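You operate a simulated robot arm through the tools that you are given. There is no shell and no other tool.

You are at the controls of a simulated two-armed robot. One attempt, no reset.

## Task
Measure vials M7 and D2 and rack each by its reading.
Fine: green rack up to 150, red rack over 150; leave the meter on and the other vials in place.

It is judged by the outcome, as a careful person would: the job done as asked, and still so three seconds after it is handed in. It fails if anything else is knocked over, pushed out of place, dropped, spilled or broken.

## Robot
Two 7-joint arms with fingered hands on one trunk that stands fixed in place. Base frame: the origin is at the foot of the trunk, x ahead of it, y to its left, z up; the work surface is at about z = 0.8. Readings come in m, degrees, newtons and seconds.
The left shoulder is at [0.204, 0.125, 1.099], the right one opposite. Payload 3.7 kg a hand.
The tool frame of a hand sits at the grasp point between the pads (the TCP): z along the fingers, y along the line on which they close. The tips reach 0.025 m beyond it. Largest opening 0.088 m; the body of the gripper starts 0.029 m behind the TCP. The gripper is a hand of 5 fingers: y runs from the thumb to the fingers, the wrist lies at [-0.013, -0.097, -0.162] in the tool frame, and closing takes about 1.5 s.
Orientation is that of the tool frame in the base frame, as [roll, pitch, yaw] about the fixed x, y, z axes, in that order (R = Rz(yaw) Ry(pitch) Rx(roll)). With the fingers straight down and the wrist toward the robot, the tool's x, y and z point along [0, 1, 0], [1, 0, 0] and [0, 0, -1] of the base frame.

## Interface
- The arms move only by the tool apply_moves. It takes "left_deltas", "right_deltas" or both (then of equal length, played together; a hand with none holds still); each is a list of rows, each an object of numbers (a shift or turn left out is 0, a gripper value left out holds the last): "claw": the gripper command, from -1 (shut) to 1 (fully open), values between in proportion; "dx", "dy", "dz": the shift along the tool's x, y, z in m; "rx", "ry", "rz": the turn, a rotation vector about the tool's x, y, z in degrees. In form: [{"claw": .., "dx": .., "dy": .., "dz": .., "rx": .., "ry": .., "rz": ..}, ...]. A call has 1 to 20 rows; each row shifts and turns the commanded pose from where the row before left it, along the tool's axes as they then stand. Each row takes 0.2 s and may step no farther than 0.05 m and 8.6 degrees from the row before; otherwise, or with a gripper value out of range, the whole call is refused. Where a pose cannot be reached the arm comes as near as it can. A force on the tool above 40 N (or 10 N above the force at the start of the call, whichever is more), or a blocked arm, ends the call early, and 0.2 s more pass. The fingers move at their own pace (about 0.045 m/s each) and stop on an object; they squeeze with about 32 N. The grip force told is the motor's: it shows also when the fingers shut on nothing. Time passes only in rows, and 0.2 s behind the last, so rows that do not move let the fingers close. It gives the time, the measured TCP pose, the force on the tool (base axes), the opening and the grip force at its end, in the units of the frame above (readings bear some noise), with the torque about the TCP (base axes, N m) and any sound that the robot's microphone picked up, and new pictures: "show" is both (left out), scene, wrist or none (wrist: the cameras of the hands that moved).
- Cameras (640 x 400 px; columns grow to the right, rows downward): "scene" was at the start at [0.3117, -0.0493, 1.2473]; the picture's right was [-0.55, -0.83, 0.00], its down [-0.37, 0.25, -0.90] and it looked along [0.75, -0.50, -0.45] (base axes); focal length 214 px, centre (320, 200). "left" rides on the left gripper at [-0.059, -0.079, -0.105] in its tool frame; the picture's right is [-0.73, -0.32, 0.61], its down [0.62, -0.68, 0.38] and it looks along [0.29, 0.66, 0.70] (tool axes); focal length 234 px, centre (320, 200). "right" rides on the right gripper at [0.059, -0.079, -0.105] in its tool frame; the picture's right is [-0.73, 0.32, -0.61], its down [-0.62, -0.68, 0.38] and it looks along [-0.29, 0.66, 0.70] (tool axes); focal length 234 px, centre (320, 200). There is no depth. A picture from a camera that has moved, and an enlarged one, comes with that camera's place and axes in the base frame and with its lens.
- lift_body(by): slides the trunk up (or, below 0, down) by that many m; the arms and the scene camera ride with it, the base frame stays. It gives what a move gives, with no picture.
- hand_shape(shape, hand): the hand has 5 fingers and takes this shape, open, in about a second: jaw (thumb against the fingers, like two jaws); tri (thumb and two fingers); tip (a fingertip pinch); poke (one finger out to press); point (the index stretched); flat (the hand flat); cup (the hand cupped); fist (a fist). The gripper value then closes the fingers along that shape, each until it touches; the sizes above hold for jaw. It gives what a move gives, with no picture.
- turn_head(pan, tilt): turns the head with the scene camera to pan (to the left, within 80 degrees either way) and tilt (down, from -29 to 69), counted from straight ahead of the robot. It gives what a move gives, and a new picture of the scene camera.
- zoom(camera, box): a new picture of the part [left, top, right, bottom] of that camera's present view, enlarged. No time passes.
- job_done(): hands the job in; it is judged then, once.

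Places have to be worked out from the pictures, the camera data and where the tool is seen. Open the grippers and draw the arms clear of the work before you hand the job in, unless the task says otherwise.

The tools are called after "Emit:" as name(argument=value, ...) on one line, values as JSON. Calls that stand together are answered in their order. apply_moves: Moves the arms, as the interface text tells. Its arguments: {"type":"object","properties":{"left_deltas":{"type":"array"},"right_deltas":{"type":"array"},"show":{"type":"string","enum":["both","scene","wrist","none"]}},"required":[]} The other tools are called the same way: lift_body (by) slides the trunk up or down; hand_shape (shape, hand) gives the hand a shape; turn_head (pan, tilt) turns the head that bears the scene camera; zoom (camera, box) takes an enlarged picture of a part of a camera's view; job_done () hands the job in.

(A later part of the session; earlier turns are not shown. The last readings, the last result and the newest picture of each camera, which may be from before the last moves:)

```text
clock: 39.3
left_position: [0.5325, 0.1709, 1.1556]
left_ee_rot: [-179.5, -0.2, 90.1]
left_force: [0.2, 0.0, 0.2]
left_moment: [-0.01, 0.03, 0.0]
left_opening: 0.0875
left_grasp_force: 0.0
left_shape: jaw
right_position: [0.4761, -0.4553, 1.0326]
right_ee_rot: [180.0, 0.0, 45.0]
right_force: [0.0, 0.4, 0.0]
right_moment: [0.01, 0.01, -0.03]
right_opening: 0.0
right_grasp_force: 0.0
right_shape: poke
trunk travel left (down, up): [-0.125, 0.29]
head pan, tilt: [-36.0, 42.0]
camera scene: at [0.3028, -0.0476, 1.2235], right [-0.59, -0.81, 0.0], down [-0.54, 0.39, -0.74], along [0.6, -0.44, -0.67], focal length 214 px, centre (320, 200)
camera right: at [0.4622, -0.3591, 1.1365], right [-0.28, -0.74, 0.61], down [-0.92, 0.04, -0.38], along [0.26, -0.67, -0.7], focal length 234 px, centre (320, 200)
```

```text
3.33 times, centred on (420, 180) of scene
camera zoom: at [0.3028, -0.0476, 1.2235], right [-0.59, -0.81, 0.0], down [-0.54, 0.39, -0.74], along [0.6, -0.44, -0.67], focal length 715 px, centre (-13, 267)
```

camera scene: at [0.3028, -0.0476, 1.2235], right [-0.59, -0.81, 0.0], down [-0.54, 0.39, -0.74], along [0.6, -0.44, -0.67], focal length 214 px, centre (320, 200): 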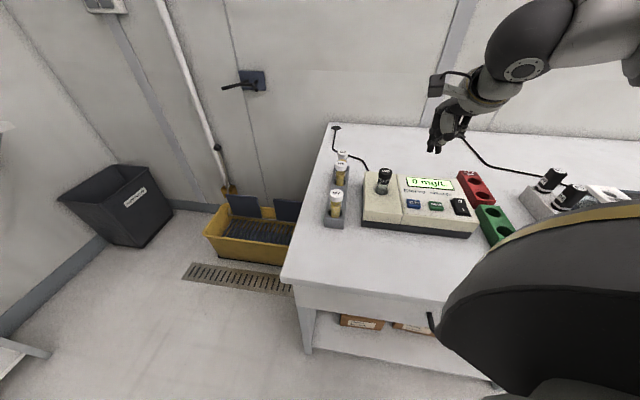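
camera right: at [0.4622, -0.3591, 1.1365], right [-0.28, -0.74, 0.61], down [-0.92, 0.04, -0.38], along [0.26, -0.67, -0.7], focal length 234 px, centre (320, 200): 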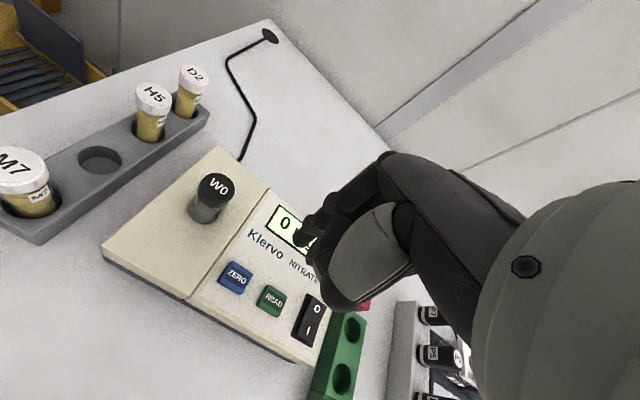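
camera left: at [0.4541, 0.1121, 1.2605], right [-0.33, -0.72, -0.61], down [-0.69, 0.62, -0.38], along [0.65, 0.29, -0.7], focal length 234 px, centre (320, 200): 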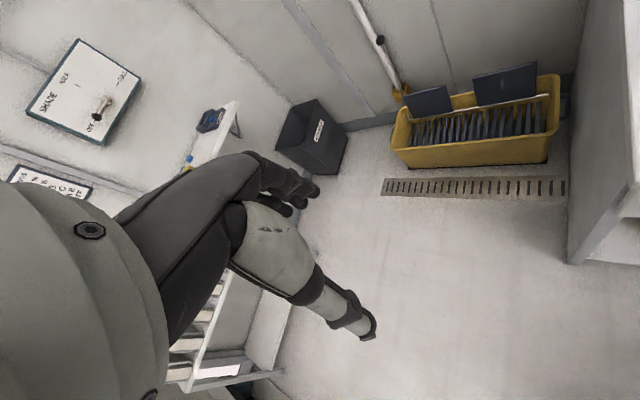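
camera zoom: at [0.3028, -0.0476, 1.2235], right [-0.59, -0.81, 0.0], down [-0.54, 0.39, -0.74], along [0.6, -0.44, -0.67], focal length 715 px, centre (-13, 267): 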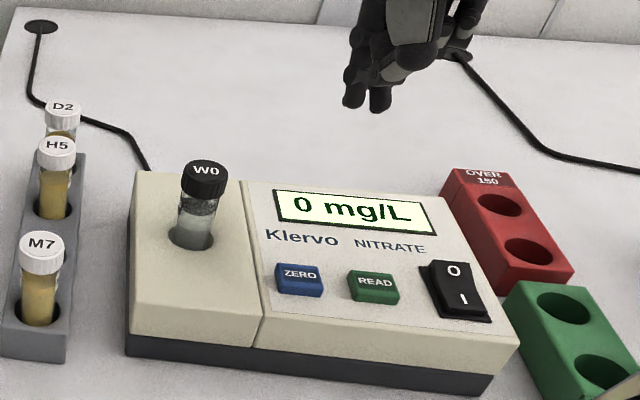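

The display reads 0 mg/L, so the meter is zeroed. Next I'll take the tri shape again, go back over W0 at about [0.5605, −0.435], and return it to its slot.

Emit:
hand_shape(shape="tri", hand="right")

Emit:
apply_moves(right_deltas=[{"claw": 0.2, "dx": 0.02, "dy": 0.01}, {"dx": 0.03, "dy": 0.02}, {"dx": 0.024, "dy": 0.0156}, {}, {"dz": 0.03}, {"dz": 0.025}, {}], show="none")

Emit:
zoom(camera="scene", box=[350, 130, 450, 220])

Emit:
zoom(camera="right", box=[200, 130, 440, 330])

```text
clock: 40.2
left_position: [0.5331, 0.1708, 1.1556]
left_ee_rot: [-179.7, -0.2, 90.1]
left_force: [-0.3, 0.1, 0.6]
left_moment: [0.01, -0.01, -0.02]
left_opening: 0.0881
left_grasp_force: 0.1
left_shape: jaw
right_position: [0.4769, -0.456, 1.0342]
right_ee_rot: [-180.0, -0.1, 45.0]
right_force: [-1.4, 1.1, -0.2]
right_moment: [0.02, -0.03, 0.02]
right_opening: 0.0881
right_grasp_force: 0.2
right_shape: tri
trunk travel left (down, up): [-0.125, 0.29]
head pan, tilt: [-36.0, 42.0]
```

```text
clock: 41.8
left_position: [0.5339, 0.1712, 1.1554]
left_ee_rot: [-179.6, -0.1, 90.2]
left_force: [-0.1, 0.5, 0.5]
left_moment: [0.0, 0.02, 0.0]
left_opening: 0.0879
left_grasp_force: 0.0
left_shape: jaw
right_position: [0.5602, -0.4362, 0.9766]
right_ee_rot: [180.0, 0.0, 45.0]
right_force: [0.1, 0.3, 0.0]
right_moment: [0.0, -0.01, 0.01]
right_opening: 0.0531
right_grasp_force: 0.0
right_shape: tri
trunk travel left (down, up): [-0.125, 0.29]
head pan, tilt: [-36.0, 42.0]
```

```text
4.44 times, centred on (400, 175) of scene
camera zoom: at [0.3029, -0.0476, 1.2235], right [-0.59, -0.81, 0.0], down [-0.54, 0.39, -0.74], along [0.6, -0.44, -0.67], focal length 953 px, centre (-36, 311)
```

zoom: 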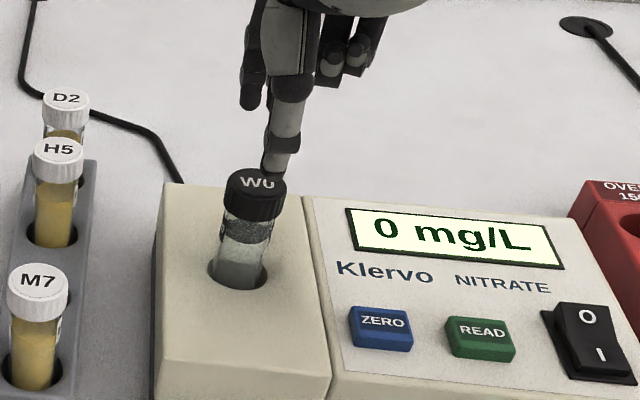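

```text
2.00 times, centred on (320, 230) of right
camera zoom: at [0.546, -0.3389, 1.0811], right [-0.28, -0.74, 0.61], down [-0.92, 0.04, -0.38], along [0.26, -0.67, -0.7], focal length 468 px, centre (320, 140)
```

zoom: 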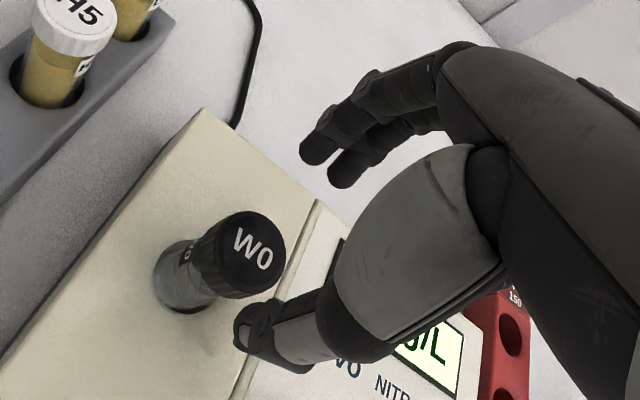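

The hand is centred over W0's cap. I'll lower it to cap height (z ≈ 0.915) and grip.

Emit:
apply_moves(right_deltas=[{"dx": 0.001, "dz": 0.02}, {"dz": 0.02}, {"dz": 0.0215}, {}, {"claw": -1}, {}, {}, {}, {}, {}], show="none")

Emit:
zoom(camera="right", box=[200, 130, 440, 330])

```text
clock: 44.0
left_position: [0.5317, 0.171, 1.1545]
left_ee_rot: [-179.6, -0.2, 90.1]
left_force: [-0.1, 0.9, -0.2]
left_moment: [-0.01, 0.02, 0.02]
left_opening: 0.0877
left_grasp_force: 0.1
left_shape: jaw
right_position: [0.5602, -0.4351, 0.9157]
right_ee_rot: [179.9, 0.0, 45.0]
right_force: [-0.2, 0.6, 0.1]
right_moment: [-0.03, -0.04, 0.01]
right_opening: 0.02
right_grasp_force: 31.7
right_shape: tri
trunk travel left (down, up): [-0.125, 0.29]
head pan, tilt: [-36.0, 42.0]
```

```text
2.00 times, centred on (320, 230) of right
camera zoom: at [0.5465, -0.3378, 1.0194], right [-0.28, -0.74, 0.61], down [-0.92, 0.04, -0.38], along [0.26, -0.67, -0.7], focal length 468 px, centre (320, 140)
```

zoom: 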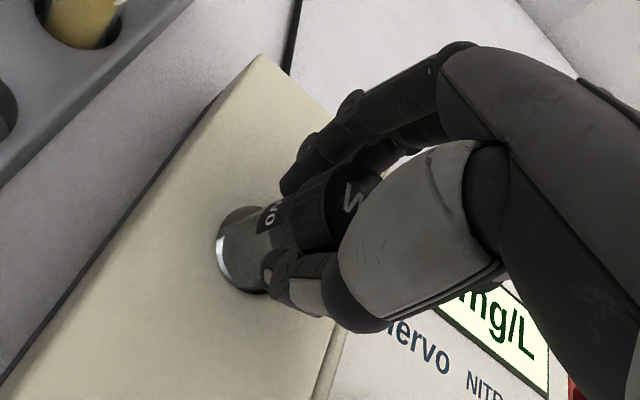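

W0 is gripped. I'll lift it out of the well and carry it back over its slot, near [0.635, −0.3515].

Emit:
apply_moves(right_deltas=[{"dz": -0.01}, {"dz": -0.02}, {"dz": -0.03}, {"dz": -0.035}, {"dx": 0.02, "dy": -0.001}, {"dx": 0.03, "dy": -0.002}, {"dx": 0.03, "dy": -0.002}, {"dx": 0.022, "dy": -0.0012}, {"dx": 0.01}, {}, {}], show="both")

Emit:
zoom(camera="scene", box=[300, 110, 400, 230])

Emit:
zoom(camera="right", box=[160, 150, 380, 350])

```text
clock: 46.4
left_position: [0.5326, 0.1711, 1.1561]
left_ee_rot: [-179.7, -0.2, 90.2]
left_force: [-0.2, -1.1, -0.4]
left_moment: [-0.01, -0.01, -0.03]
left_opening: 0.088
left_grasp_force: 0.1
left_shape: jaw
right_position: [0.6367, -0.3494, 1.0092]
right_ee_rot: [180.0, 0.0, 45.0]
right_force: [-0.5, 0.3, -0.2]
right_moment: [0.0, 0.01, -0.01]
right_opening: 0.0198
right_grasp_force: 31.8
right_shape: tri
trunk travel left (down, up): [-0.125, 0.29]
head pan, tilt: [-36.0, 42.0]
camera scene: at [0.3031, -0.0476, 1.2234], right [-0.59, -0.81, 0.0], down [-0.54, 0.39, -0.74], along [0.6, -0.44, -0.67], focal length 214 px, centre (320, 200)
camera right: at [0.6217, -0.2541, 1.113], right [-0.28, -0.74, 0.61], down [-0.92, 0.04, -0.38], along [0.26, -0.67, -0.7], focal length 234 px, centre (320, 200)
```

scene: 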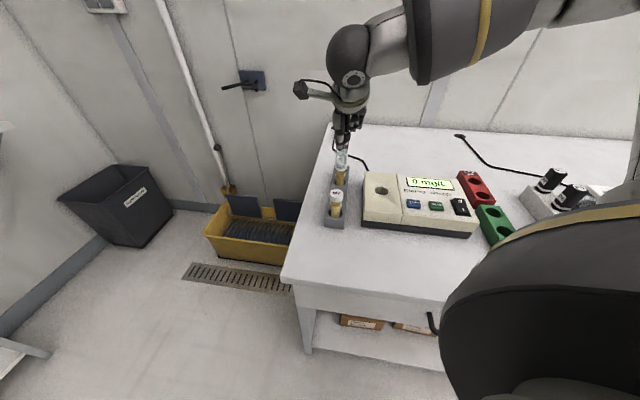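
right: 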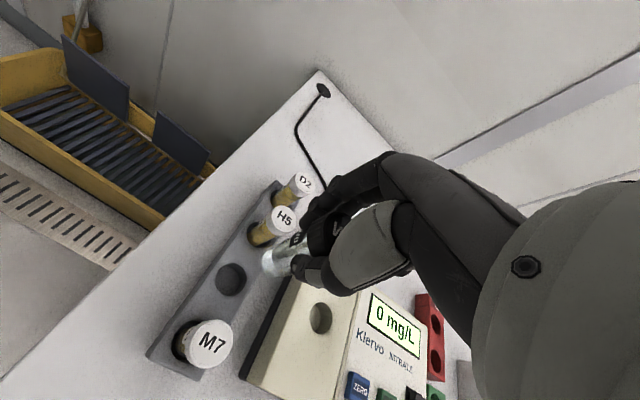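

```text
3.33 times, centred on (350, 170) of scene
camera zoom: at [0.3031, -0.0476, 1.2234], right [-0.59, -0.81, 0.0], down [-0.54, 0.39, -0.74], along [0.6, -0.44, -0.67], focal length 715 px, centre (220, 300)
```

zoom: 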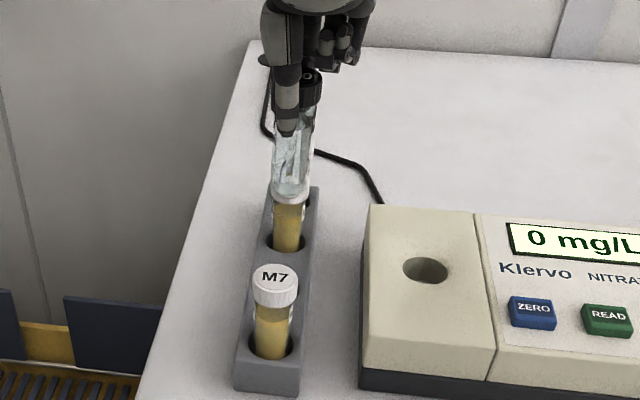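

```text
2.00 times, centred on (270, 250) of right
camera zoom: at [0.6217, -0.2541, 1.113], right [-0.28, -0.74, 0.61], down [-0.92, 0.04, -0.38], along [0.26, -0.67, -0.7], focal length 468 px, centre (420, 100)
```

zoom: 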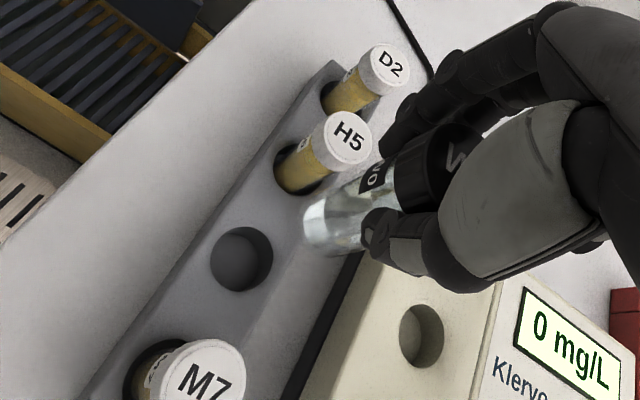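

W0 is above its empty slot, which I place at [0.636, −0.3515]. I'll correct by 2 mm, lower it to just above the rack, and check.

Emit:
apply_moves(right_deltas=[{"dx": -0.0019, "dy": 0.0009}, {"dz": 0.03}, {"dz": 0.03}, {"dz": 0.018}, {}], show="none")

Emit:
zoom(camera="scene", box=[300, 110, 400, 230])

Emit:
zoom(camera="right", box=[180, 150, 380, 330])

```text
clock: 47.6
left_position: [0.5331, 0.1708, 1.1554]
left_ee_rot: [-179.7, -0.2, 90.1]
left_force: [-0.4, 0.1, 0.4]
left_moment: [0.0, 0.01, 0.0]
left_opening: 0.088
left_grasp_force: 0.1
left_shape: jaw
right_position: [0.6363, -0.3513, 0.9317]
right_ee_rot: [180.0, 0.0, 45.1]
right_force: [-0.3, 0.3, -0.5]
right_moment: [-0.03, 0.02, 0.0]
right_opening: 0.0196
right_grasp_force: 32.4
right_shape: tri
trunk travel left (down, up): [-0.125, 0.29]
head pan, tilt: [-36.0, 42.0]
```

```text
3.33 times, centred on (350, 170) of scene
camera zoom: at [0.3028, -0.0476, 1.2236], right [-0.59, -0.81, 0.0], down [-0.54, 0.39, -0.74], along [0.6, -0.44, -0.67], focal length 715 px, centre (220, 300)
```

zoom: 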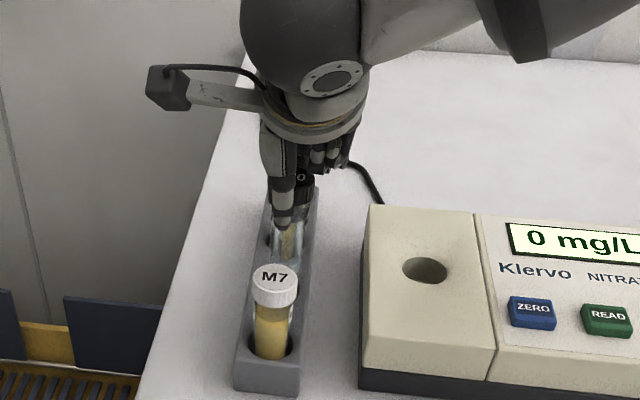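

```text
2.22 times, centred on (280, 240) of right
camera zoom: at [0.6208, -0.256, 1.0353], right [-0.28, -0.74, 0.61], down [-0.92, 0.04, -0.38], along [0.26, -0.67, -0.7], focal length 520 px, centre (409, 111)
```

zoom: 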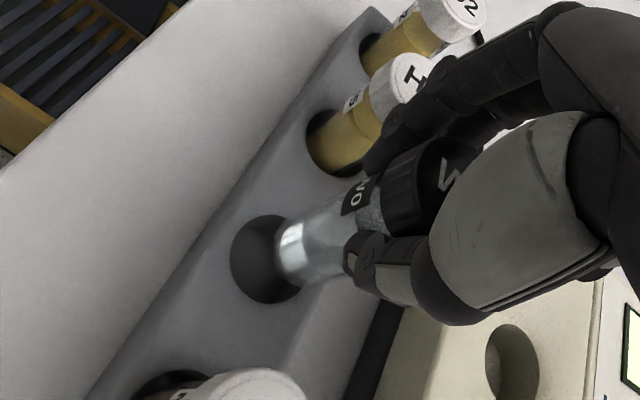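

The vial bottom is a little above the slot and looks lined up. I'll lower it 8 mm and look again before going deeper.

Emit:
apply_moves(right_deltas=[{"dx": -0.0005, "dy": -0.0005}, {"dz": 0.006}, {"dz": 0.005}, {}], show="none")

Emit:
zoom(camera="right", box=[180, 150, 380, 330])

Emit:
zoom(camera="scene", box=[310, 150, 380, 230])

```text
clock: 48.6
left_position: [0.5326, 0.1704, 1.1559]
left_ee_rot: [-179.6, -0.2, 90.1]
left_force: [-0.9, 0.8, -0.8]
left_moment: [0.01, 0.0, -0.02]
left_opening: 0.0881
left_grasp_force: 0.0
left_shape: jaw
right_position: [0.6351, -0.3523, 0.9213]
right_ee_rot: [-179.9, 0.0, 44.9]
right_force: [0.1, 0.4, 0.2]
right_moment: [-0.04, -0.01, -0.01]
right_opening: 0.0195
right_grasp_force: 31.8
right_shape: tri
trunk travel left (down, up): [-0.125, 0.29]
head pan, tilt: [-36.0, 42.0]
```

```text
2.22 times, centred on (280, 240) of right
camera zoom: at [0.6201, -0.2561, 1.0247], right [-0.28, -0.74, 0.61], down [-0.92, 0.04, -0.38], along [0.26, -0.67, -0.7], focal length 520 px, centre (409, 111)
```

zoom: 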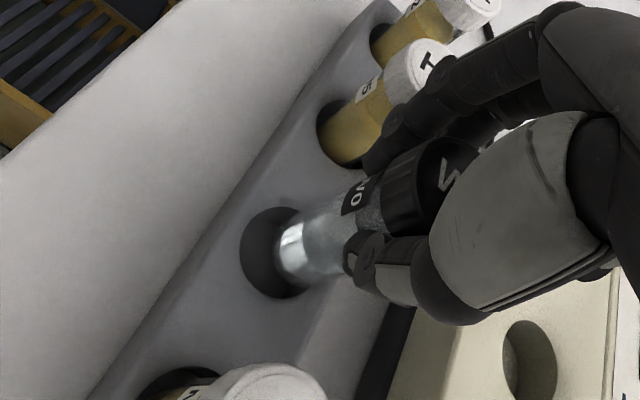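

```text
5.00 times, centred on (345, 190) of scene
camera zoom: at [0.303, -0.0477, 1.2235], right [-0.59, -0.81, 0.0], down [-0.54, 0.39, -0.74], along [0.6, -0.44, -0.67], focal length 1072 px, centre (195, 250)
```

zoom: 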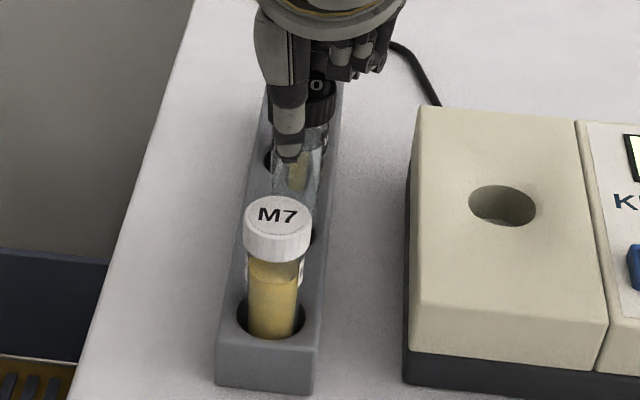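

The slot rim and the vial bottom look 2–3 mm apart along x. I'll shift by half of that and keep lowering gently, watching the force.

Emit:
apply_moves(right_deltas=[{"dx": 0.0018, "dy": 0.0007}, {"dz": 0.005}, {"dz": 0.004}, {}], show="none")

Emit:
zoom(camera="right", box=[200, 170, 340, 310])

```text
clock: 49.6
left_position: [0.5327, 0.1712, 1.1559]
left_ee_rot: [-179.6, -0.1, 90.1]
left_force: [0.6, -0.3, 0.2]
left_moment: [0.01, -0.01, -0.02]
left_opening: 0.0879
left_grasp_force: 0.0
left_shape: jaw
right_position: [0.6354, -0.3522, 0.9107]
right_ee_rot: [180.0, 0.0, 45.0]
right_force: [0.1, 0.6, -0.3]
right_moment: [0.02, 0.01, 0.03]
right_opening: 0.0194
right_grasp_force: 32.1
right_shape: tri
trunk travel left (down, up): [-0.125, 0.29]
head pan, tilt: [-36.0, 42.0]
```

```text
2.86 times, centred on (270, 240) of right
camera zoom: at [0.6218, -0.2554, 1.0159], right [-0.28, -0.74, 0.61], down [-0.92, 0.04, -0.38], along [0.26, -0.67, -0.7], focal length 669 px, centre (463, 86)
```

zoom: 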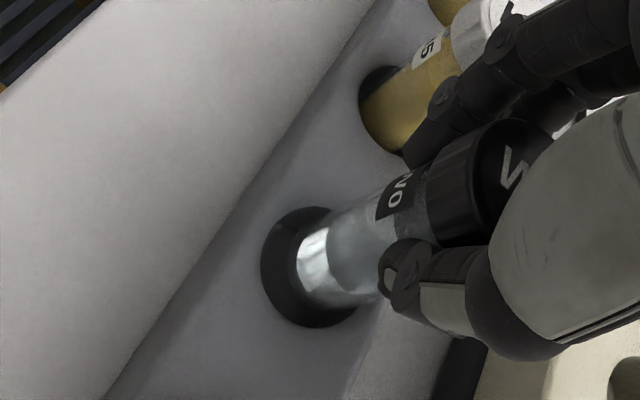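

The vial bottom is now inside the slot outline. I'll go on down to the original height (TCP z ≈ 0.89).

Emit:
apply_moves(right_deltas=[{"dz": 0.006}, {"dz": 0.006}, {"dz": 0.005}, {}], show="none")

Emit:
zoom(camera="right", box=[200, 170, 340, 310])

```text
clock: 50.6
left_position: [0.5335, 0.1709, 1.1562]
left_ee_rot: [-179.7, -0.2, 90.2]
left_force: [0.0, -1.0, 0.3]
left_moment: [0.01, 0.01, 0.02]
left_opening: 0.0878
left_grasp_force: 0.2
left_shape: jaw
right_position: [0.6364, -0.3524, 0.8951]
right_ee_rot: [180.0, -0.1, 45.0]
right_force: [0.4, 0.3, 0.3]
right_moment: [0.01, 0.0, 0.01]
right_opening: 0.0197
right_grasp_force: 31.8
right_shape: tri
trunk travel left (down, up): [-0.125, 0.29]
head pan, tilt: [-36.0, 42.0]
```

```text
2.86 times, centred on (270, 240) of right
camera zoom: at [0.6218, -0.2556, 0.9988], right [-0.28, -0.74, 0.61], down [-0.92, 0.04, -0.38], along [0.26, -0.67, -0.7], focal length 669 px, centre (463, 86)
```

zoom: 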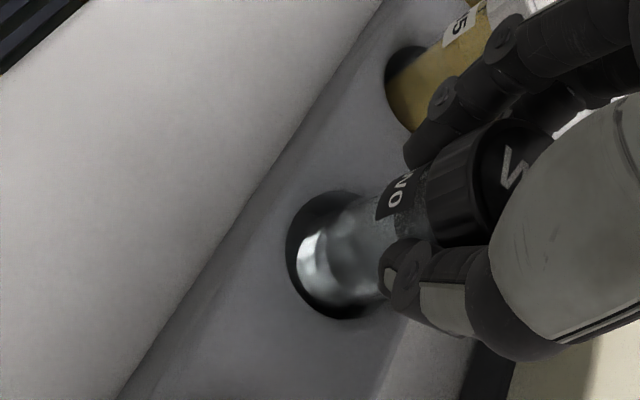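

It is going in freely. I'll lower it the last few millimetres until it touches bottom.

Emit:
apply_moves(right_deltas=[{"dz": 0.003}, {"dz": 0.002}, {"dz": 0.002}, {}], show="none")

```text
clock: 51.6
left_position: [0.5325, 0.1699, 1.1559]
left_ee_rot: [-179.7, -0.2, 90.1]
left_force: [0.5, 0.2, 0.9]
left_moment: [0.02, -0.04, 0.03]
left_opening: 0.0876
left_grasp_force: 0.0
left_shape: jaw
right_position: [0.6352, -0.3508, 0.8898]
right_ee_rot: [179.9, 0.0, 45.0]
right_force: [0.5, -0.5, 2.6]
right_moment: [0.02, 0.03, -0.02]
right_opening: 0.0195
right_grasp_force: 31.4
right_shape: tri
trunk travel left (down, up): [-0.125, 0.29]
head pan, tilt: [-36.0, 42.0]
```

There is light contact at the bottom (2.6 N, z ≈ 0.89). I'll release with a limited opening and rise straight up.

Emit:
apply_moves(right_deltas=[{"claw": -0.2}, {"claw": 0.14}, {}, {}, {}, {"dz": -0.02}, {"dz": -0.03}, {"dz": -0.04}, {"dz": -0.03}, {}], show="both")

Emit:
zoom(camera="right", box=[140, 150, 380, 370])

Emit:
zoom(camera="scene", box=[300, 110, 400, 230])

```text
clock: 53.8
left_position: [0.5332, 0.1712, 1.1546]
left_ee_rot: [-179.5, -0.3, 90.1]
left_force: [0.7, -0.4, -0.3]
left_moment: [-0.02, -0.01, 0.0]
left_opening: 0.0878
left_grasp_force: 0.1
left_shape: jaw
right_position: [0.6349, -0.3511, 1.0086]
right_ee_rot: [-179.9, 0.1, 44.9]
right_force: [-0.9, 0.1, 0.3]
right_moment: [0.02, 0.0, -0.04]
right_opening: 0.0496
right_grasp_force: 0.0
right_shape: tri
trunk travel left (down, up): [-0.125, 0.29]
head pan, tilt: [-36.0, 42.0]
camera scene: at [0.3033, -0.0477, 1.2233], right [-0.59, -0.81, 0.0], down [-0.54, 0.39, -0.74], along [0.6, -0.44, -0.67], focal length 214 px, centre (320, 200)
camera right: at [0.6221, -0.2548, 1.1118], right [-0.28, -0.74, 0.61], down [-0.92, 0.04, -0.38], along [0.26, -0.67, -0.7], focal length 234 px, centre (320, 200)
```

scene: 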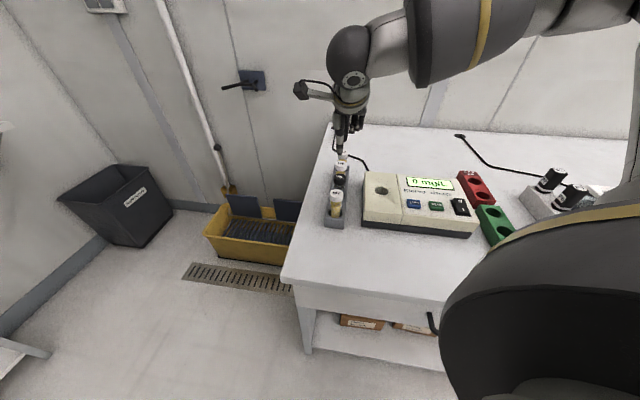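
right: 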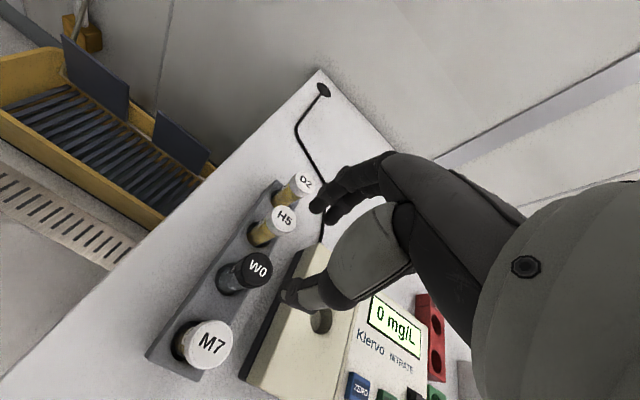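

```text
1.82 times, centred on (260, 260) of right
camera zoom: at [0.6221, -0.2548, 1.1118], right [-0.28, -0.74, 0.61], down [-0.92, 0.04, -0.38], along [0.26, -0.67, -0.7], focal length 426 px, centre (429, 91)
```

zoom: 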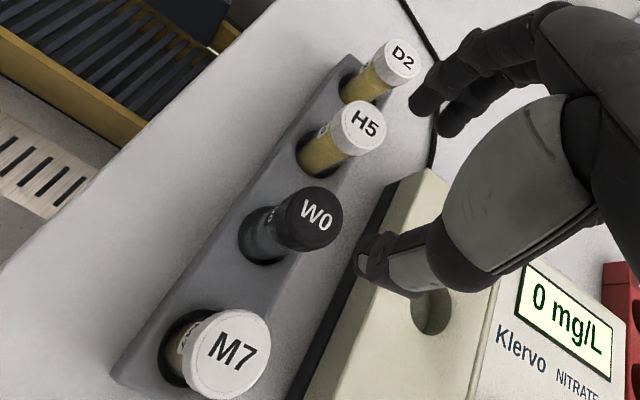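

```text
3.33 times, centred on (350, 170) of scene
camera zoom: at [0.3033, -0.0477, 1.2233], right [-0.59, -0.81, 0.0], down [-0.54, 0.39, -0.74], along [0.6, -0.44, -0.67], focal length 715 px, centre (220, 300)
```

zoom: 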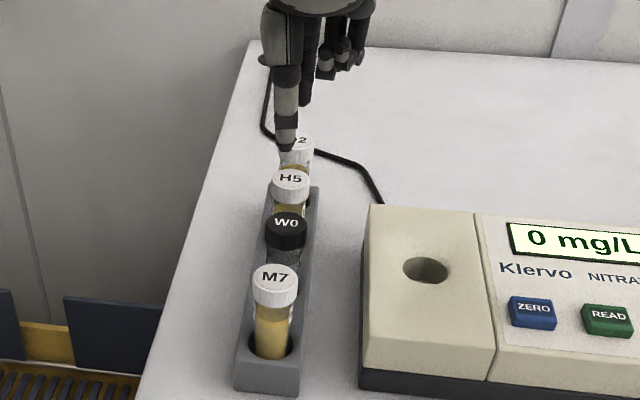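

W0 is back in its slot. M7's cap is at about [0.591, −0.307]. I'll move over it, descend to just above the cap and check.

Emit:
apply_moves(right_deltas=[{"dy": -0.03}, {"dy": -0.0325}, {}, {"dz": 0.03}, {"dz": 0.03}, {"dz": 0.012}, {}], show="none")

Emit:
zoom(camera="right", box=[180, 130, 420, 350])

Emit:
zoom(camera="scene", box=[300, 130, 400, 240])

```text
clock: 55.4
left_position: [0.5322, 0.1718, 1.1553]
left_ee_rot: [-179.6, -0.2, 90.0]
left_force: [0.5, -0.4, -0.2]
left_moment: [0.02, 0.0, -0.01]
left_opening: 0.0877
left_grasp_force: 0.0
left_shape: jaw
right_position: [0.5926, -0.3075, 0.9366]
right_ee_rot: [-180.0, -0.1, 45.0]
right_force: [-0.2, -0.2, 0.4]
right_moment: [-0.02, -0.02, 0.05]
right_opening: 0.0495
right_grasp_force: 0.1
right_shape: tri
trunk travel left (down, up): [-0.125, 0.29]
head pan, tilt: [-36.0, 42.0]
```

```text
1.82 times, centred on (300, 240) of right
camera zoom: at [0.5783, -0.2116, 1.0398], right [-0.28, -0.74, 0.61], down [-0.92, 0.04, -0.38], along [0.26, -0.67, -0.7], focal length 426 px, centre (356, 127)
```

zoom: 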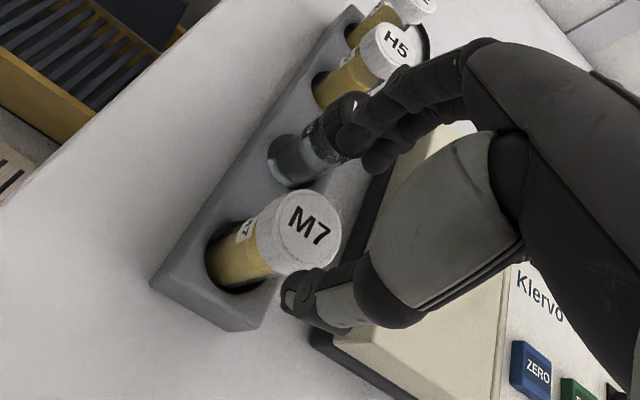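

```text
3.64 times, centred on (350, 185) of scene
camera zoom: at [0.3029, -0.0476, 1.2235], right [-0.59, -0.81, 0.0], down [-0.54, 0.39, -0.74], along [0.6, -0.44, -0.67], focal length 780 px, centre (211, 254)
```

zoom: 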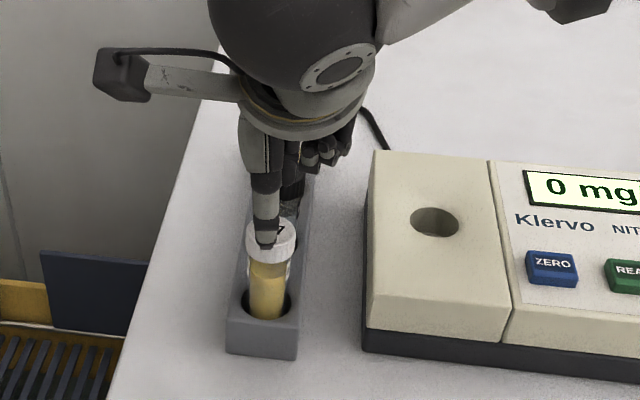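

M7's cap is about 3 mm toward the thumb side. I'll correct that, lower to z ≈ 0.89 and grip.

Emit:
apply_moves(right_deltas=[{"dy": -0.0028}, {"dz": 0.02}, {"dz": 0.016}, {"dz": 0.0105}, {}], show="none")

Emit:
zoom(camera="right", box=[180, 130, 420, 350])

Emit:
apply_moves(right_deltas=[{"claw": -1}, {}, {}, {}, {}, {}], show="none")

Emit:
zoom(camera="right", box=[180, 130, 420, 350])

```text
clock: 56.6
left_position: [0.5327, 0.1714, 1.156]
left_ee_rot: [-179.6, -0.4, 90.1]
left_force: [-1.1, -0.3, 0.1]
left_moment: [-0.02, 0.01, 0.03]
left_opening: 0.0879
left_grasp_force: 0.2
left_shape: jaw
right_position: [0.5893, -0.3064, 0.8894]
right_ee_rot: [-180.0, -0.1, 45.0]
right_force: [-0.7, -0.3, 0.5]
right_moment: [0.03, -0.01, 0.05]
right_opening: 0.0499
right_grasp_force: 0.0
right_shape: tri
trunk travel left (down, up): [-0.125, 0.29]
head pan, tilt: [-36.0, 42.0]
```

```text
1.82 times, centred on (300, 240) of right
camera zoom: at [0.5758, -0.2094, 0.9932], right [-0.28, -0.74, 0.61], down [-0.92, 0.04, -0.38], along [0.26, -0.67, -0.7], focal length 426 px, centre (356, 127)
```

zoom: 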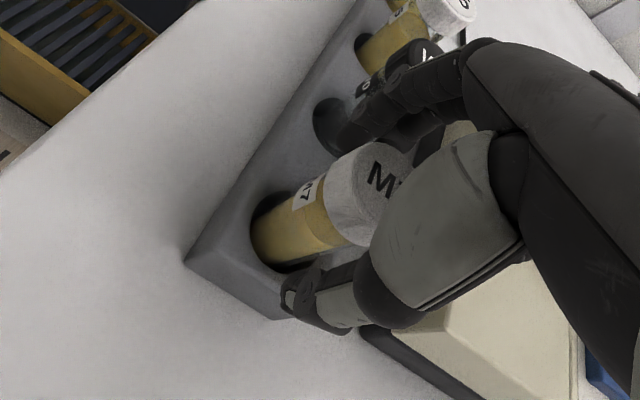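

```text
clock: 58.0
left_position: [0.5333, 0.1708, 1.1553]
left_ee_rot: [-179.6, -0.2, 90.1]
left_force: [-0.8, 0.3, 0.5]
left_moment: [0.01, -0.01, 0.0]
left_opening: 0.0877
left_grasp_force: 0.0
left_shape: jaw
right_position: [0.5891, -0.306, 0.8884]
right_ee_rot: [-180.0, 0.0, 44.9]
right_force: [0.5, -0.5, -0.7]
right_moment: [0.0, -0.03, 0.0]
right_opening: 0.0205
right_grasp_force: 32.2
right_shape: tri
trunk travel left (down, up): [-0.125, 0.29]
head pan, tilt: [-36.0, 42.0]
```

```text
1.82 times, centred on (300, 240) of right
camera zoom: at [0.5759, -0.2094, 0.9931], right [-0.28, -0.74, 0.61], down [-0.92, 0.04, -0.38], along [0.26, -0.67, -0.7], focal length 426 px, centre (356, 127)
```

zoom: 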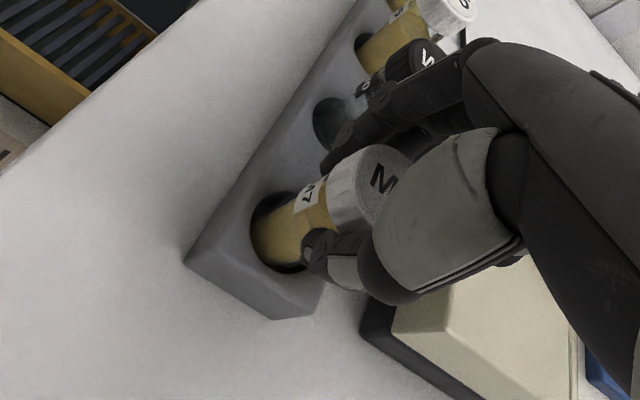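

M7 is gripped. I'll lift it clear and carry it over the meter well, using the same spot where W0 sat, [0.5605, −0.435].

Emit:
apply_moves(right_deltas=[{"dz": -0.01}, {"dz": -0.025}, {"dz": -0.04}, {"dz": -0.045}, {"dx": -0.03}, {"dx": -0.03, "dy": 0.01}, {"dx": -0.025, "dy": 0.025}, {"dx": -0.02, "dy": 0.025}, {"dx": -0.006, "dy": 0.011}, {}, {}], show="both")

Emit:
zoom(camera="right", box=[180, 130, 420, 350])

Emit:
zoom(camera="scene", box=[320, 120, 420, 220])

```text
clock: 60.4
left_position: [0.5335, 0.1707, 1.1553]
left_ee_rot: [-179.6, -0.2, 90.1]
left_force: [0.3, -0.4, -0.5]
left_moment: [-0.05, 0.01, -0.02]
left_opening: 0.0878
left_grasp_force: 0.1
left_shape: jaw
right_position: [0.5619, -0.4346, 1.009]
right_ee_rot: [180.0, 0.0, 45.1]
right_force: [0.2, -0.9, -0.3]
right_moment: [0.04, 0.02, -0.03]
right_opening: 0.0199
right_grasp_force: 32.5
right_shape: tri
trunk travel left (down, up): [-0.125, 0.29]
head pan, tilt: [-36.0, 42.0]
camera scene: at [0.303, -0.0477, 1.2235], right [-0.59, -0.81, 0.0], down [-0.54, 0.39, -0.74], along [0.6, -0.44, -0.67], focal length 214 px, centre (320, 200)
camera right: at [0.5475, -0.338, 1.1128], right [-0.28, -0.74, 0.61], down [-0.92, 0.04, -0.38], along [0.26, -0.67, -0.7], focal length 234 px, centre (320, 200)
```

scene: 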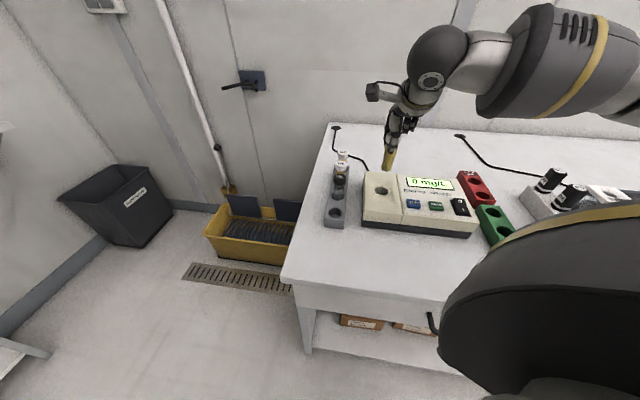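
right: 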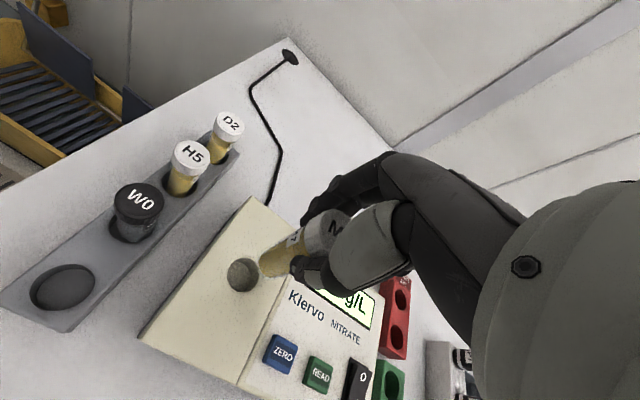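

```text
1.82 times, centred on (300, 240) of right
camera zoom: at [0.5475, -0.338, 1.1128], right [-0.28, -0.74, 0.61], down [-0.92, 0.04, -0.38], along [0.26, -0.67, -0.7], focal length 426 px, centre (356, 127)
```

zoom: 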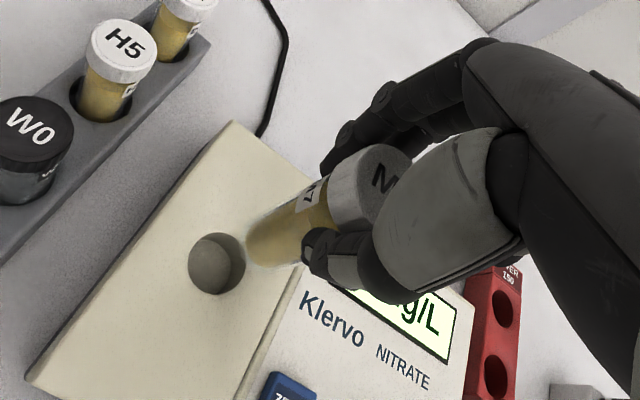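

```text
4.00 times, centred on (370, 170) of scene
camera zoom: at [0.303, -0.0477, 1.2235], right [-0.59, -0.81, 0.0], down [-0.54, 0.39, -0.74], along [0.6, -0.44, -0.67], focal length 858 px, centre (120, 320)
```

zoom: 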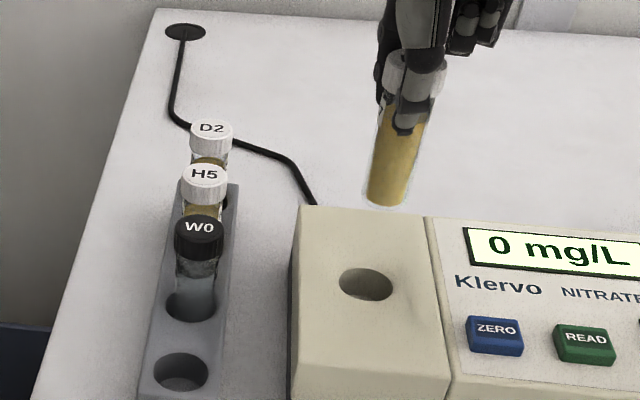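

It looks the same as W0 did at this stage. I'll lower it to just above the well and compare.

Emit:
apply_moves(right_deltas=[{"dx": -0.0005, "dy": -0.0005, "dz": 0.03}, {"dz": 0.022}, {"dz": 0.01}, {}], show="none")

Emit:
zoom(camera="right", box=[200, 170, 360, 310])

Emit:
zoom(camera="scene", box=[350, 140, 430, 220])

```text
clock: 61.4
left_position: [0.5325, 0.1703, 1.1555]
left_ee_rot: [-179.5, -0.2, 90.1]
left_force: [-0.4, 0.1, -0.4]
left_moment: [-0.02, -0.03, 0.01]
left_opening: 0.0877
left_grasp_force: 0.1
left_shape: jaw
right_position: [0.5604, -0.4353, 0.9483]
right_ee_rot: [180.0, 0.0, 45.0]
right_force: [0.4, 0.8, -0.5]
right_moment: [-0.01, 0.03, -0.01]
right_opening: 0.0202
right_grasp_force: 32.1
right_shape: tri
trunk travel left (down, up): [-0.125, 0.29]
head pan, tilt: [-36.0, 42.0]
```

```text
2.86 times, centred on (280, 240) of right
camera zoom: at [0.5471, -0.3378, 1.0518], right [-0.28, -0.74, 0.61], down [-0.92, 0.04, -0.38], along [0.26, -0.67, -0.7], focal length 669 px, centre (434, 86)
```

zoom: 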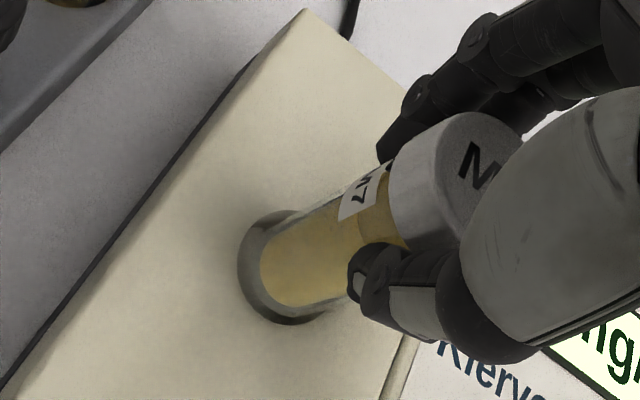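

```text
5.00 times, centred on (390, 180) of scene
camera zoom: at [0.303, -0.0477, 1.2235], right [-0.59, -0.81, 0.0], down [-0.54, 0.39, -0.74], along [0.6, -0.44, -0.67], focal length 1072 px, centre (-30, 300)
```

zoom: 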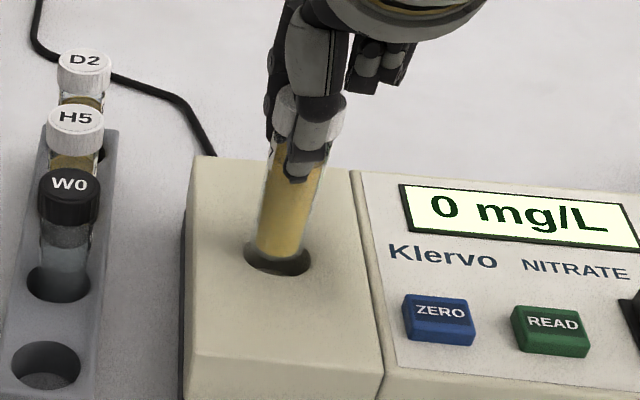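

M7 is lined up with the well. I'll lower it to z ≈ 0.918, then in small steps until contact.

Emit:
apply_moves(right_deltas=[{"dz": 0.007}, {"dz": 0.007}, {"dz": 0.007}, {"dz": 0.007}, {}], show="none")

Emit:
zoom(camera="right", box=[200, 170, 360, 310])

Emit:
apply_moves(right_deltas=[{"dz": 0.003}, {"dz": 0.002}, {}], show="none")

```text
clock: 62.6
left_position: [0.5321, 0.1698, 1.1546]
left_ee_rot: [-179.5, -0.3, 90.1]
left_force: [-0.5, 0.1, -0.1]
left_moment: [0.0, 0.02, 0.0]
left_opening: 0.0879
left_grasp_force: 0.1
left_shape: jaw
right_position: [0.5606, -0.4338, 0.919]
right_ee_rot: [-180.0, 0.0, 45.1]
right_force: [2.7, -3.1, -0.8]
right_moment: [-0.16, -0.18, 0.04]
right_opening: 0.0201
right_grasp_force: 32.2
right_shape: tri
trunk travel left (down, up): [-0.125, 0.29]
head pan, tilt: [-36.0, 42.0]
```

```text
2.86 times, centred on (280, 240) of right
camera zoom: at [0.5469, -0.3379, 1.0233], right [-0.28, -0.74, 0.61], down [-0.92, 0.04, -0.38], along [0.26, -0.67, -0.7], focal length 669 px, centre (434, 86)
```

zoom: 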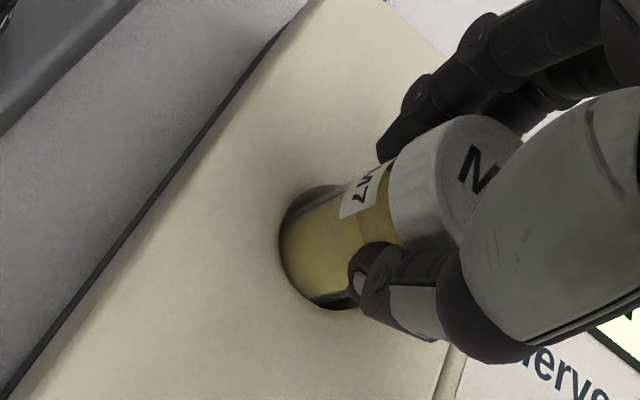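

```text
clock: 63.4
left_position: [0.532, 0.1714, 1.1553]
left_ee_rot: [-179.6, -0.3, 90.1]
left_force: [0.2, 0.0, 0.5]
left_moment: [0.0, -0.04, 0.0]
left_opening: 0.0877
left_grasp_force: 0.1
left_shape: jaw
right_position: [0.5617, -0.4344, 0.9143]
right_ee_rot: [-179.9, 0.0, 45.0]
right_force: [2.9, -3.5, 1.6]
right_moment: [-0.16, -0.16, -0.01]
right_opening: 0.02
right_grasp_force: 32.2
right_shape: tri
trunk travel left (down, up): [-0.125, 0.29]
head pan, tilt: [-36.0, 42.0]
```

There's a small side force (about 4 N along tool +y) from the well's wall. I'll ease 1.5 mm that way and go down the last few millimetres.

Emit:
apply_moves(right_deltas=[{"dy": 0.0015}, {"dz": 0.002}, {"dz": 0.002}, {}], show="none")

```text
clock: 64.4
left_position: [0.5317, 0.1723, 1.156]
left_ee_rot: [-179.8, -0.2, 90.1]
left_force: [0.5, -0.7, 0.1]
left_moment: [0.02, -0.01, -0.02]
left_opening: 0.0879
left_grasp_force: 0.0
left_shape: jaw
right_position: [0.5627, -0.4355, 0.9139]
right_ee_rot: [179.7, -0.1, 45.1]
right_force: [3.3, 0.7, 14.5]
right_moment: [-0.04, -0.06, 0.06]
right_opening: 0.0206
right_grasp_force: 31.6
right_shape: tri
trunk travel left (down, up): [-0.125, 0.29]
head pan, tilt: [-36.0, 42.0]
```

It's on the bottom (14 N up). I'll ease off 2 mm, release and rise clear.

Emit:
apply_moves(right_deltas=[{"dz": -0.002}, {"claw": -0.2}, {"claw": 0.2}, {}, {}, {}, {"dz": -0.02}, {"dz": -0.03}, {"dz": -0.04}, {"dz": -0.03}, {}], show="both")

Emit:
zoom(camera="right", box=[160, 150, 400, 370])

Emit:
zoom(camera="scene", box=[340, 120, 500, 240])

```text
clock: 66.8
left_position: [0.5322, 0.1703, 1.1542]
left_ee_rot: [-179.6, -0.2, 90.1]
left_force: [0.0, -0.4, -0.1]
left_moment: [-0.01, -0.03, -0.03]
left_opening: 0.0876
left_grasp_force: 0.0
left_shape: jaw
right_position: [0.5627, -0.4348, 1.033]
right_ee_rot: [-179.9, 0.0, 45.0]
right_force: [-0.4, 0.2, -0.7]
right_moment: [-0.02, 0.0, -0.03]
right_opening: 0.0527
right_grasp_force: 0.0
right_shape: tri
trunk travel left (down, up): [-0.125, 0.29]
head pan, tilt: [-36.0, 42.0]
camera scene: at [0.3031, -0.0477, 1.2234], right [-0.59, -0.81, 0.0], down [-0.54, 0.39, -0.74], along [0.6, -0.44, -0.67], focal length 214 px, centre (320, 200)
camera right: at [0.5483, -0.3389, 1.1368], right [-0.28, -0.74, 0.61], down [-0.92, 0.04, -0.38], along [0.26, -0.67, -0.7], focal length 234 px, centre (320, 200)
```

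scene: 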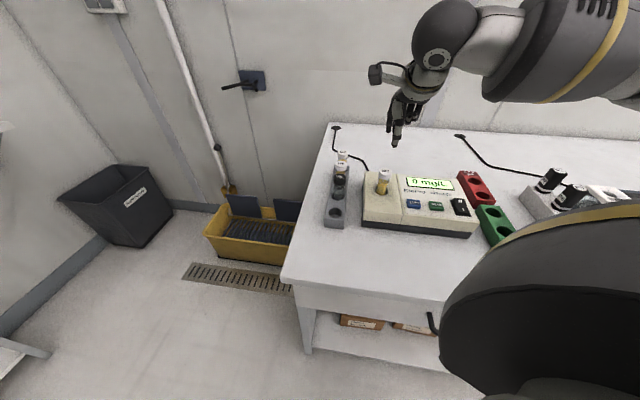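
right: 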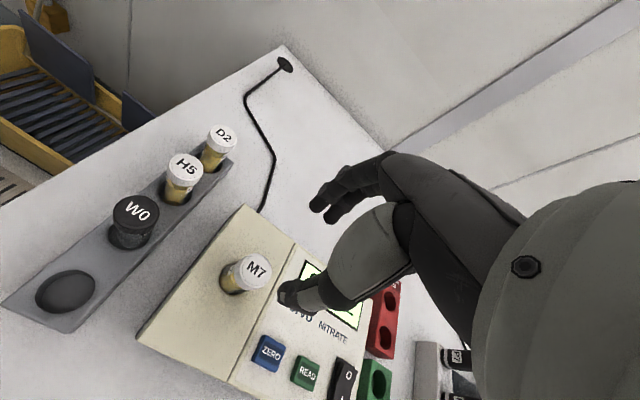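

```text
1.82 times, centred on (280, 260) of right
camera zoom: at [0.5483, -0.3389, 1.1368], right [-0.28, -0.74, 0.61], down [-0.92, 0.04, -0.38], along [0.26, -0.67, -0.7], focal length 426 px, centre (393, 91)
```

zoom: 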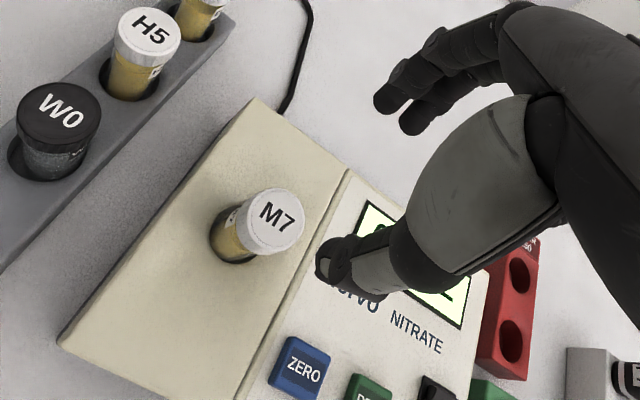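

```text
3.33 times, centred on (420, 180) of scene
camera zoom: at [0.3031, -0.0477, 1.2234], right [-0.59, -0.81, 0.0], down [-0.54, 0.39, -0.74], along [0.6, -0.44, -0.67], focal length 715 px, centre (-13, 267)
```

zoom: 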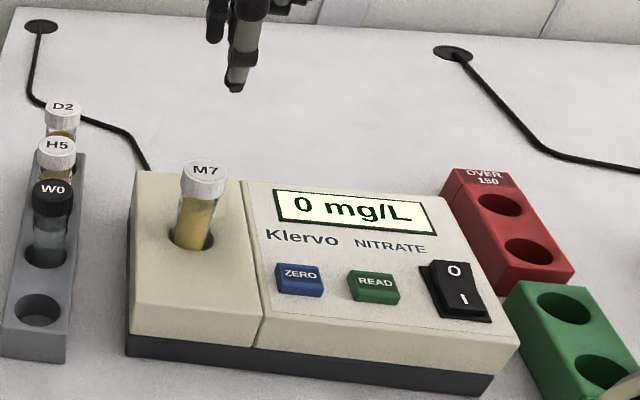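

M7 is seated in the meter, and the meter hasn't moved. I'll go over READ in the poke shape, at the ZERO press position shifted by the button spacing: about [0.439, −0.491].

Emit:
apply_moves(right_deltas=[{"dx": -0.03, "dy": -0.01}, {"dx": -0.04, "dy": -0.0134}, {"dx": -0.04, "dy": -0.014}, {"dx": -0.0166, "dy": -0.01}, {}], show="none")

Emit:
hand_shape(shape="poke", hand="right")

Emit:
apply_moves(right_deltas=[{"dz": 0.03}, {"dz": 0.04}, {"dz": 0.04}, {"dz": 0.018}, {}], show="none")

Emit:
zoom(camera="scene", box=[370, 150, 470, 240])

Emit:
zoom(camera="right", box=[200, 150, 400, 310])

```text
clock: 68.0
left_position: [0.532, 0.1702, 1.1551]
left_ee_rot: [-179.6, -0.2, 90.1]
left_force: [0.5, 0.7, 0.3]
left_moment: [-0.01, -0.01, 0.0]
left_opening: 0.0879
left_grasp_force: 0.0
left_shape: jaw
right_position: [0.4385, -0.4908, 1.0342]
right_ee_rot: [-180.0, 0.1, 44.9]
right_force: [-0.5, 0.6, -0.1]
right_moment: [0.0, 0.03, 0.01]
right_opening: 0.0523
right_grasp_force: 0.0
right_shape: tri
trunk travel left (down, up): [-0.125, 0.29]
head pan, tilt: [-36.0, 42.0]
```

```text
clock: 68.9
left_position: [0.5329, 0.1712, 1.1556]
left_ee_rot: [-179.6, -0.2, 90.1]
left_force: [1.1, -0.2, 0.5]
left_moment: [-0.01, 0.01, -0.02]
left_opening: 0.0879
left_grasp_force: 0.2
left_shape: jaw
right_position: [0.439, -0.4909, 1.0336]
right_ee_rot: [-180.0, -0.1, 45.1]
right_force: [1.1, 0.4, 0.8]
right_moment: [0.03, 0.01, 0.0]
right_opening: 0.0
right_grasp_force: 0.0
right_shape: poke
trunk travel left (down, up): [-0.125, 0.29]
head pan, tilt: [-36.0, 42.0]
```

```text
clock: 70.1
left_position: [0.5322, 0.1715, 1.1543]
left_ee_rot: [-179.7, -0.2, 90.1]
left_force: [-0.3, -0.7, -0.3]
left_moment: [0.02, 0.01, -0.01]
left_opening: 0.0878
left_grasp_force: 0.0
left_shape: jaw
right_position: [0.4393, -0.4913, 0.9047]
right_ee_rot: [180.0, -0.1, 45.0]
right_force: [0.4, 0.2, -0.1]
right_moment: [0.01, 0.03, -0.01]
right_opening: 0.0
right_grasp_force: 0.0
right_shape: poke
trunk travel left (down, up): [-0.125, 0.29]
head pan, tilt: [-36.0, 42.0]
```

```text
4.44 times, centred on (420, 195) of scene
camera zoom: at [0.3029, -0.0476, 1.2235], right [-0.59, -0.81, 0.0], down [-0.54, 0.39, -0.74], along [0.6, -0.44, -0.67], focal length 953 px, centre (-124, 222)
```

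zoom: 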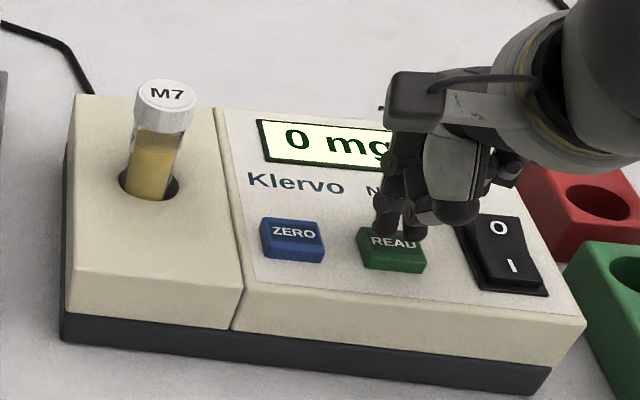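

```text
2.50 times, centred on (300, 230) of right
camera zoom: at [0.4245, -0.3947, 1.0081], right [-0.28, -0.74, 0.61], down [-0.92, 0.04, -0.38], along [0.26, -0.67, -0.7], focal length 585 px, centre (370, 125)
```

zoom: 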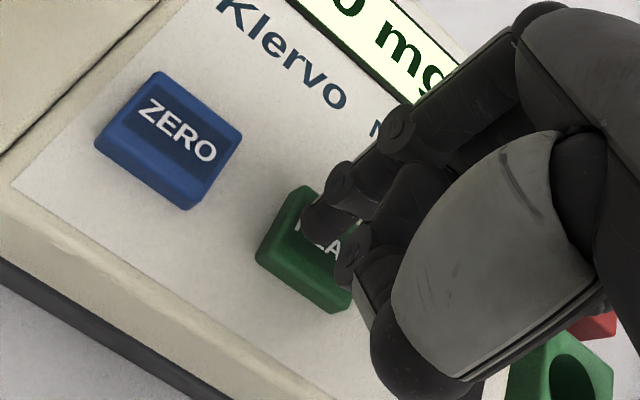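

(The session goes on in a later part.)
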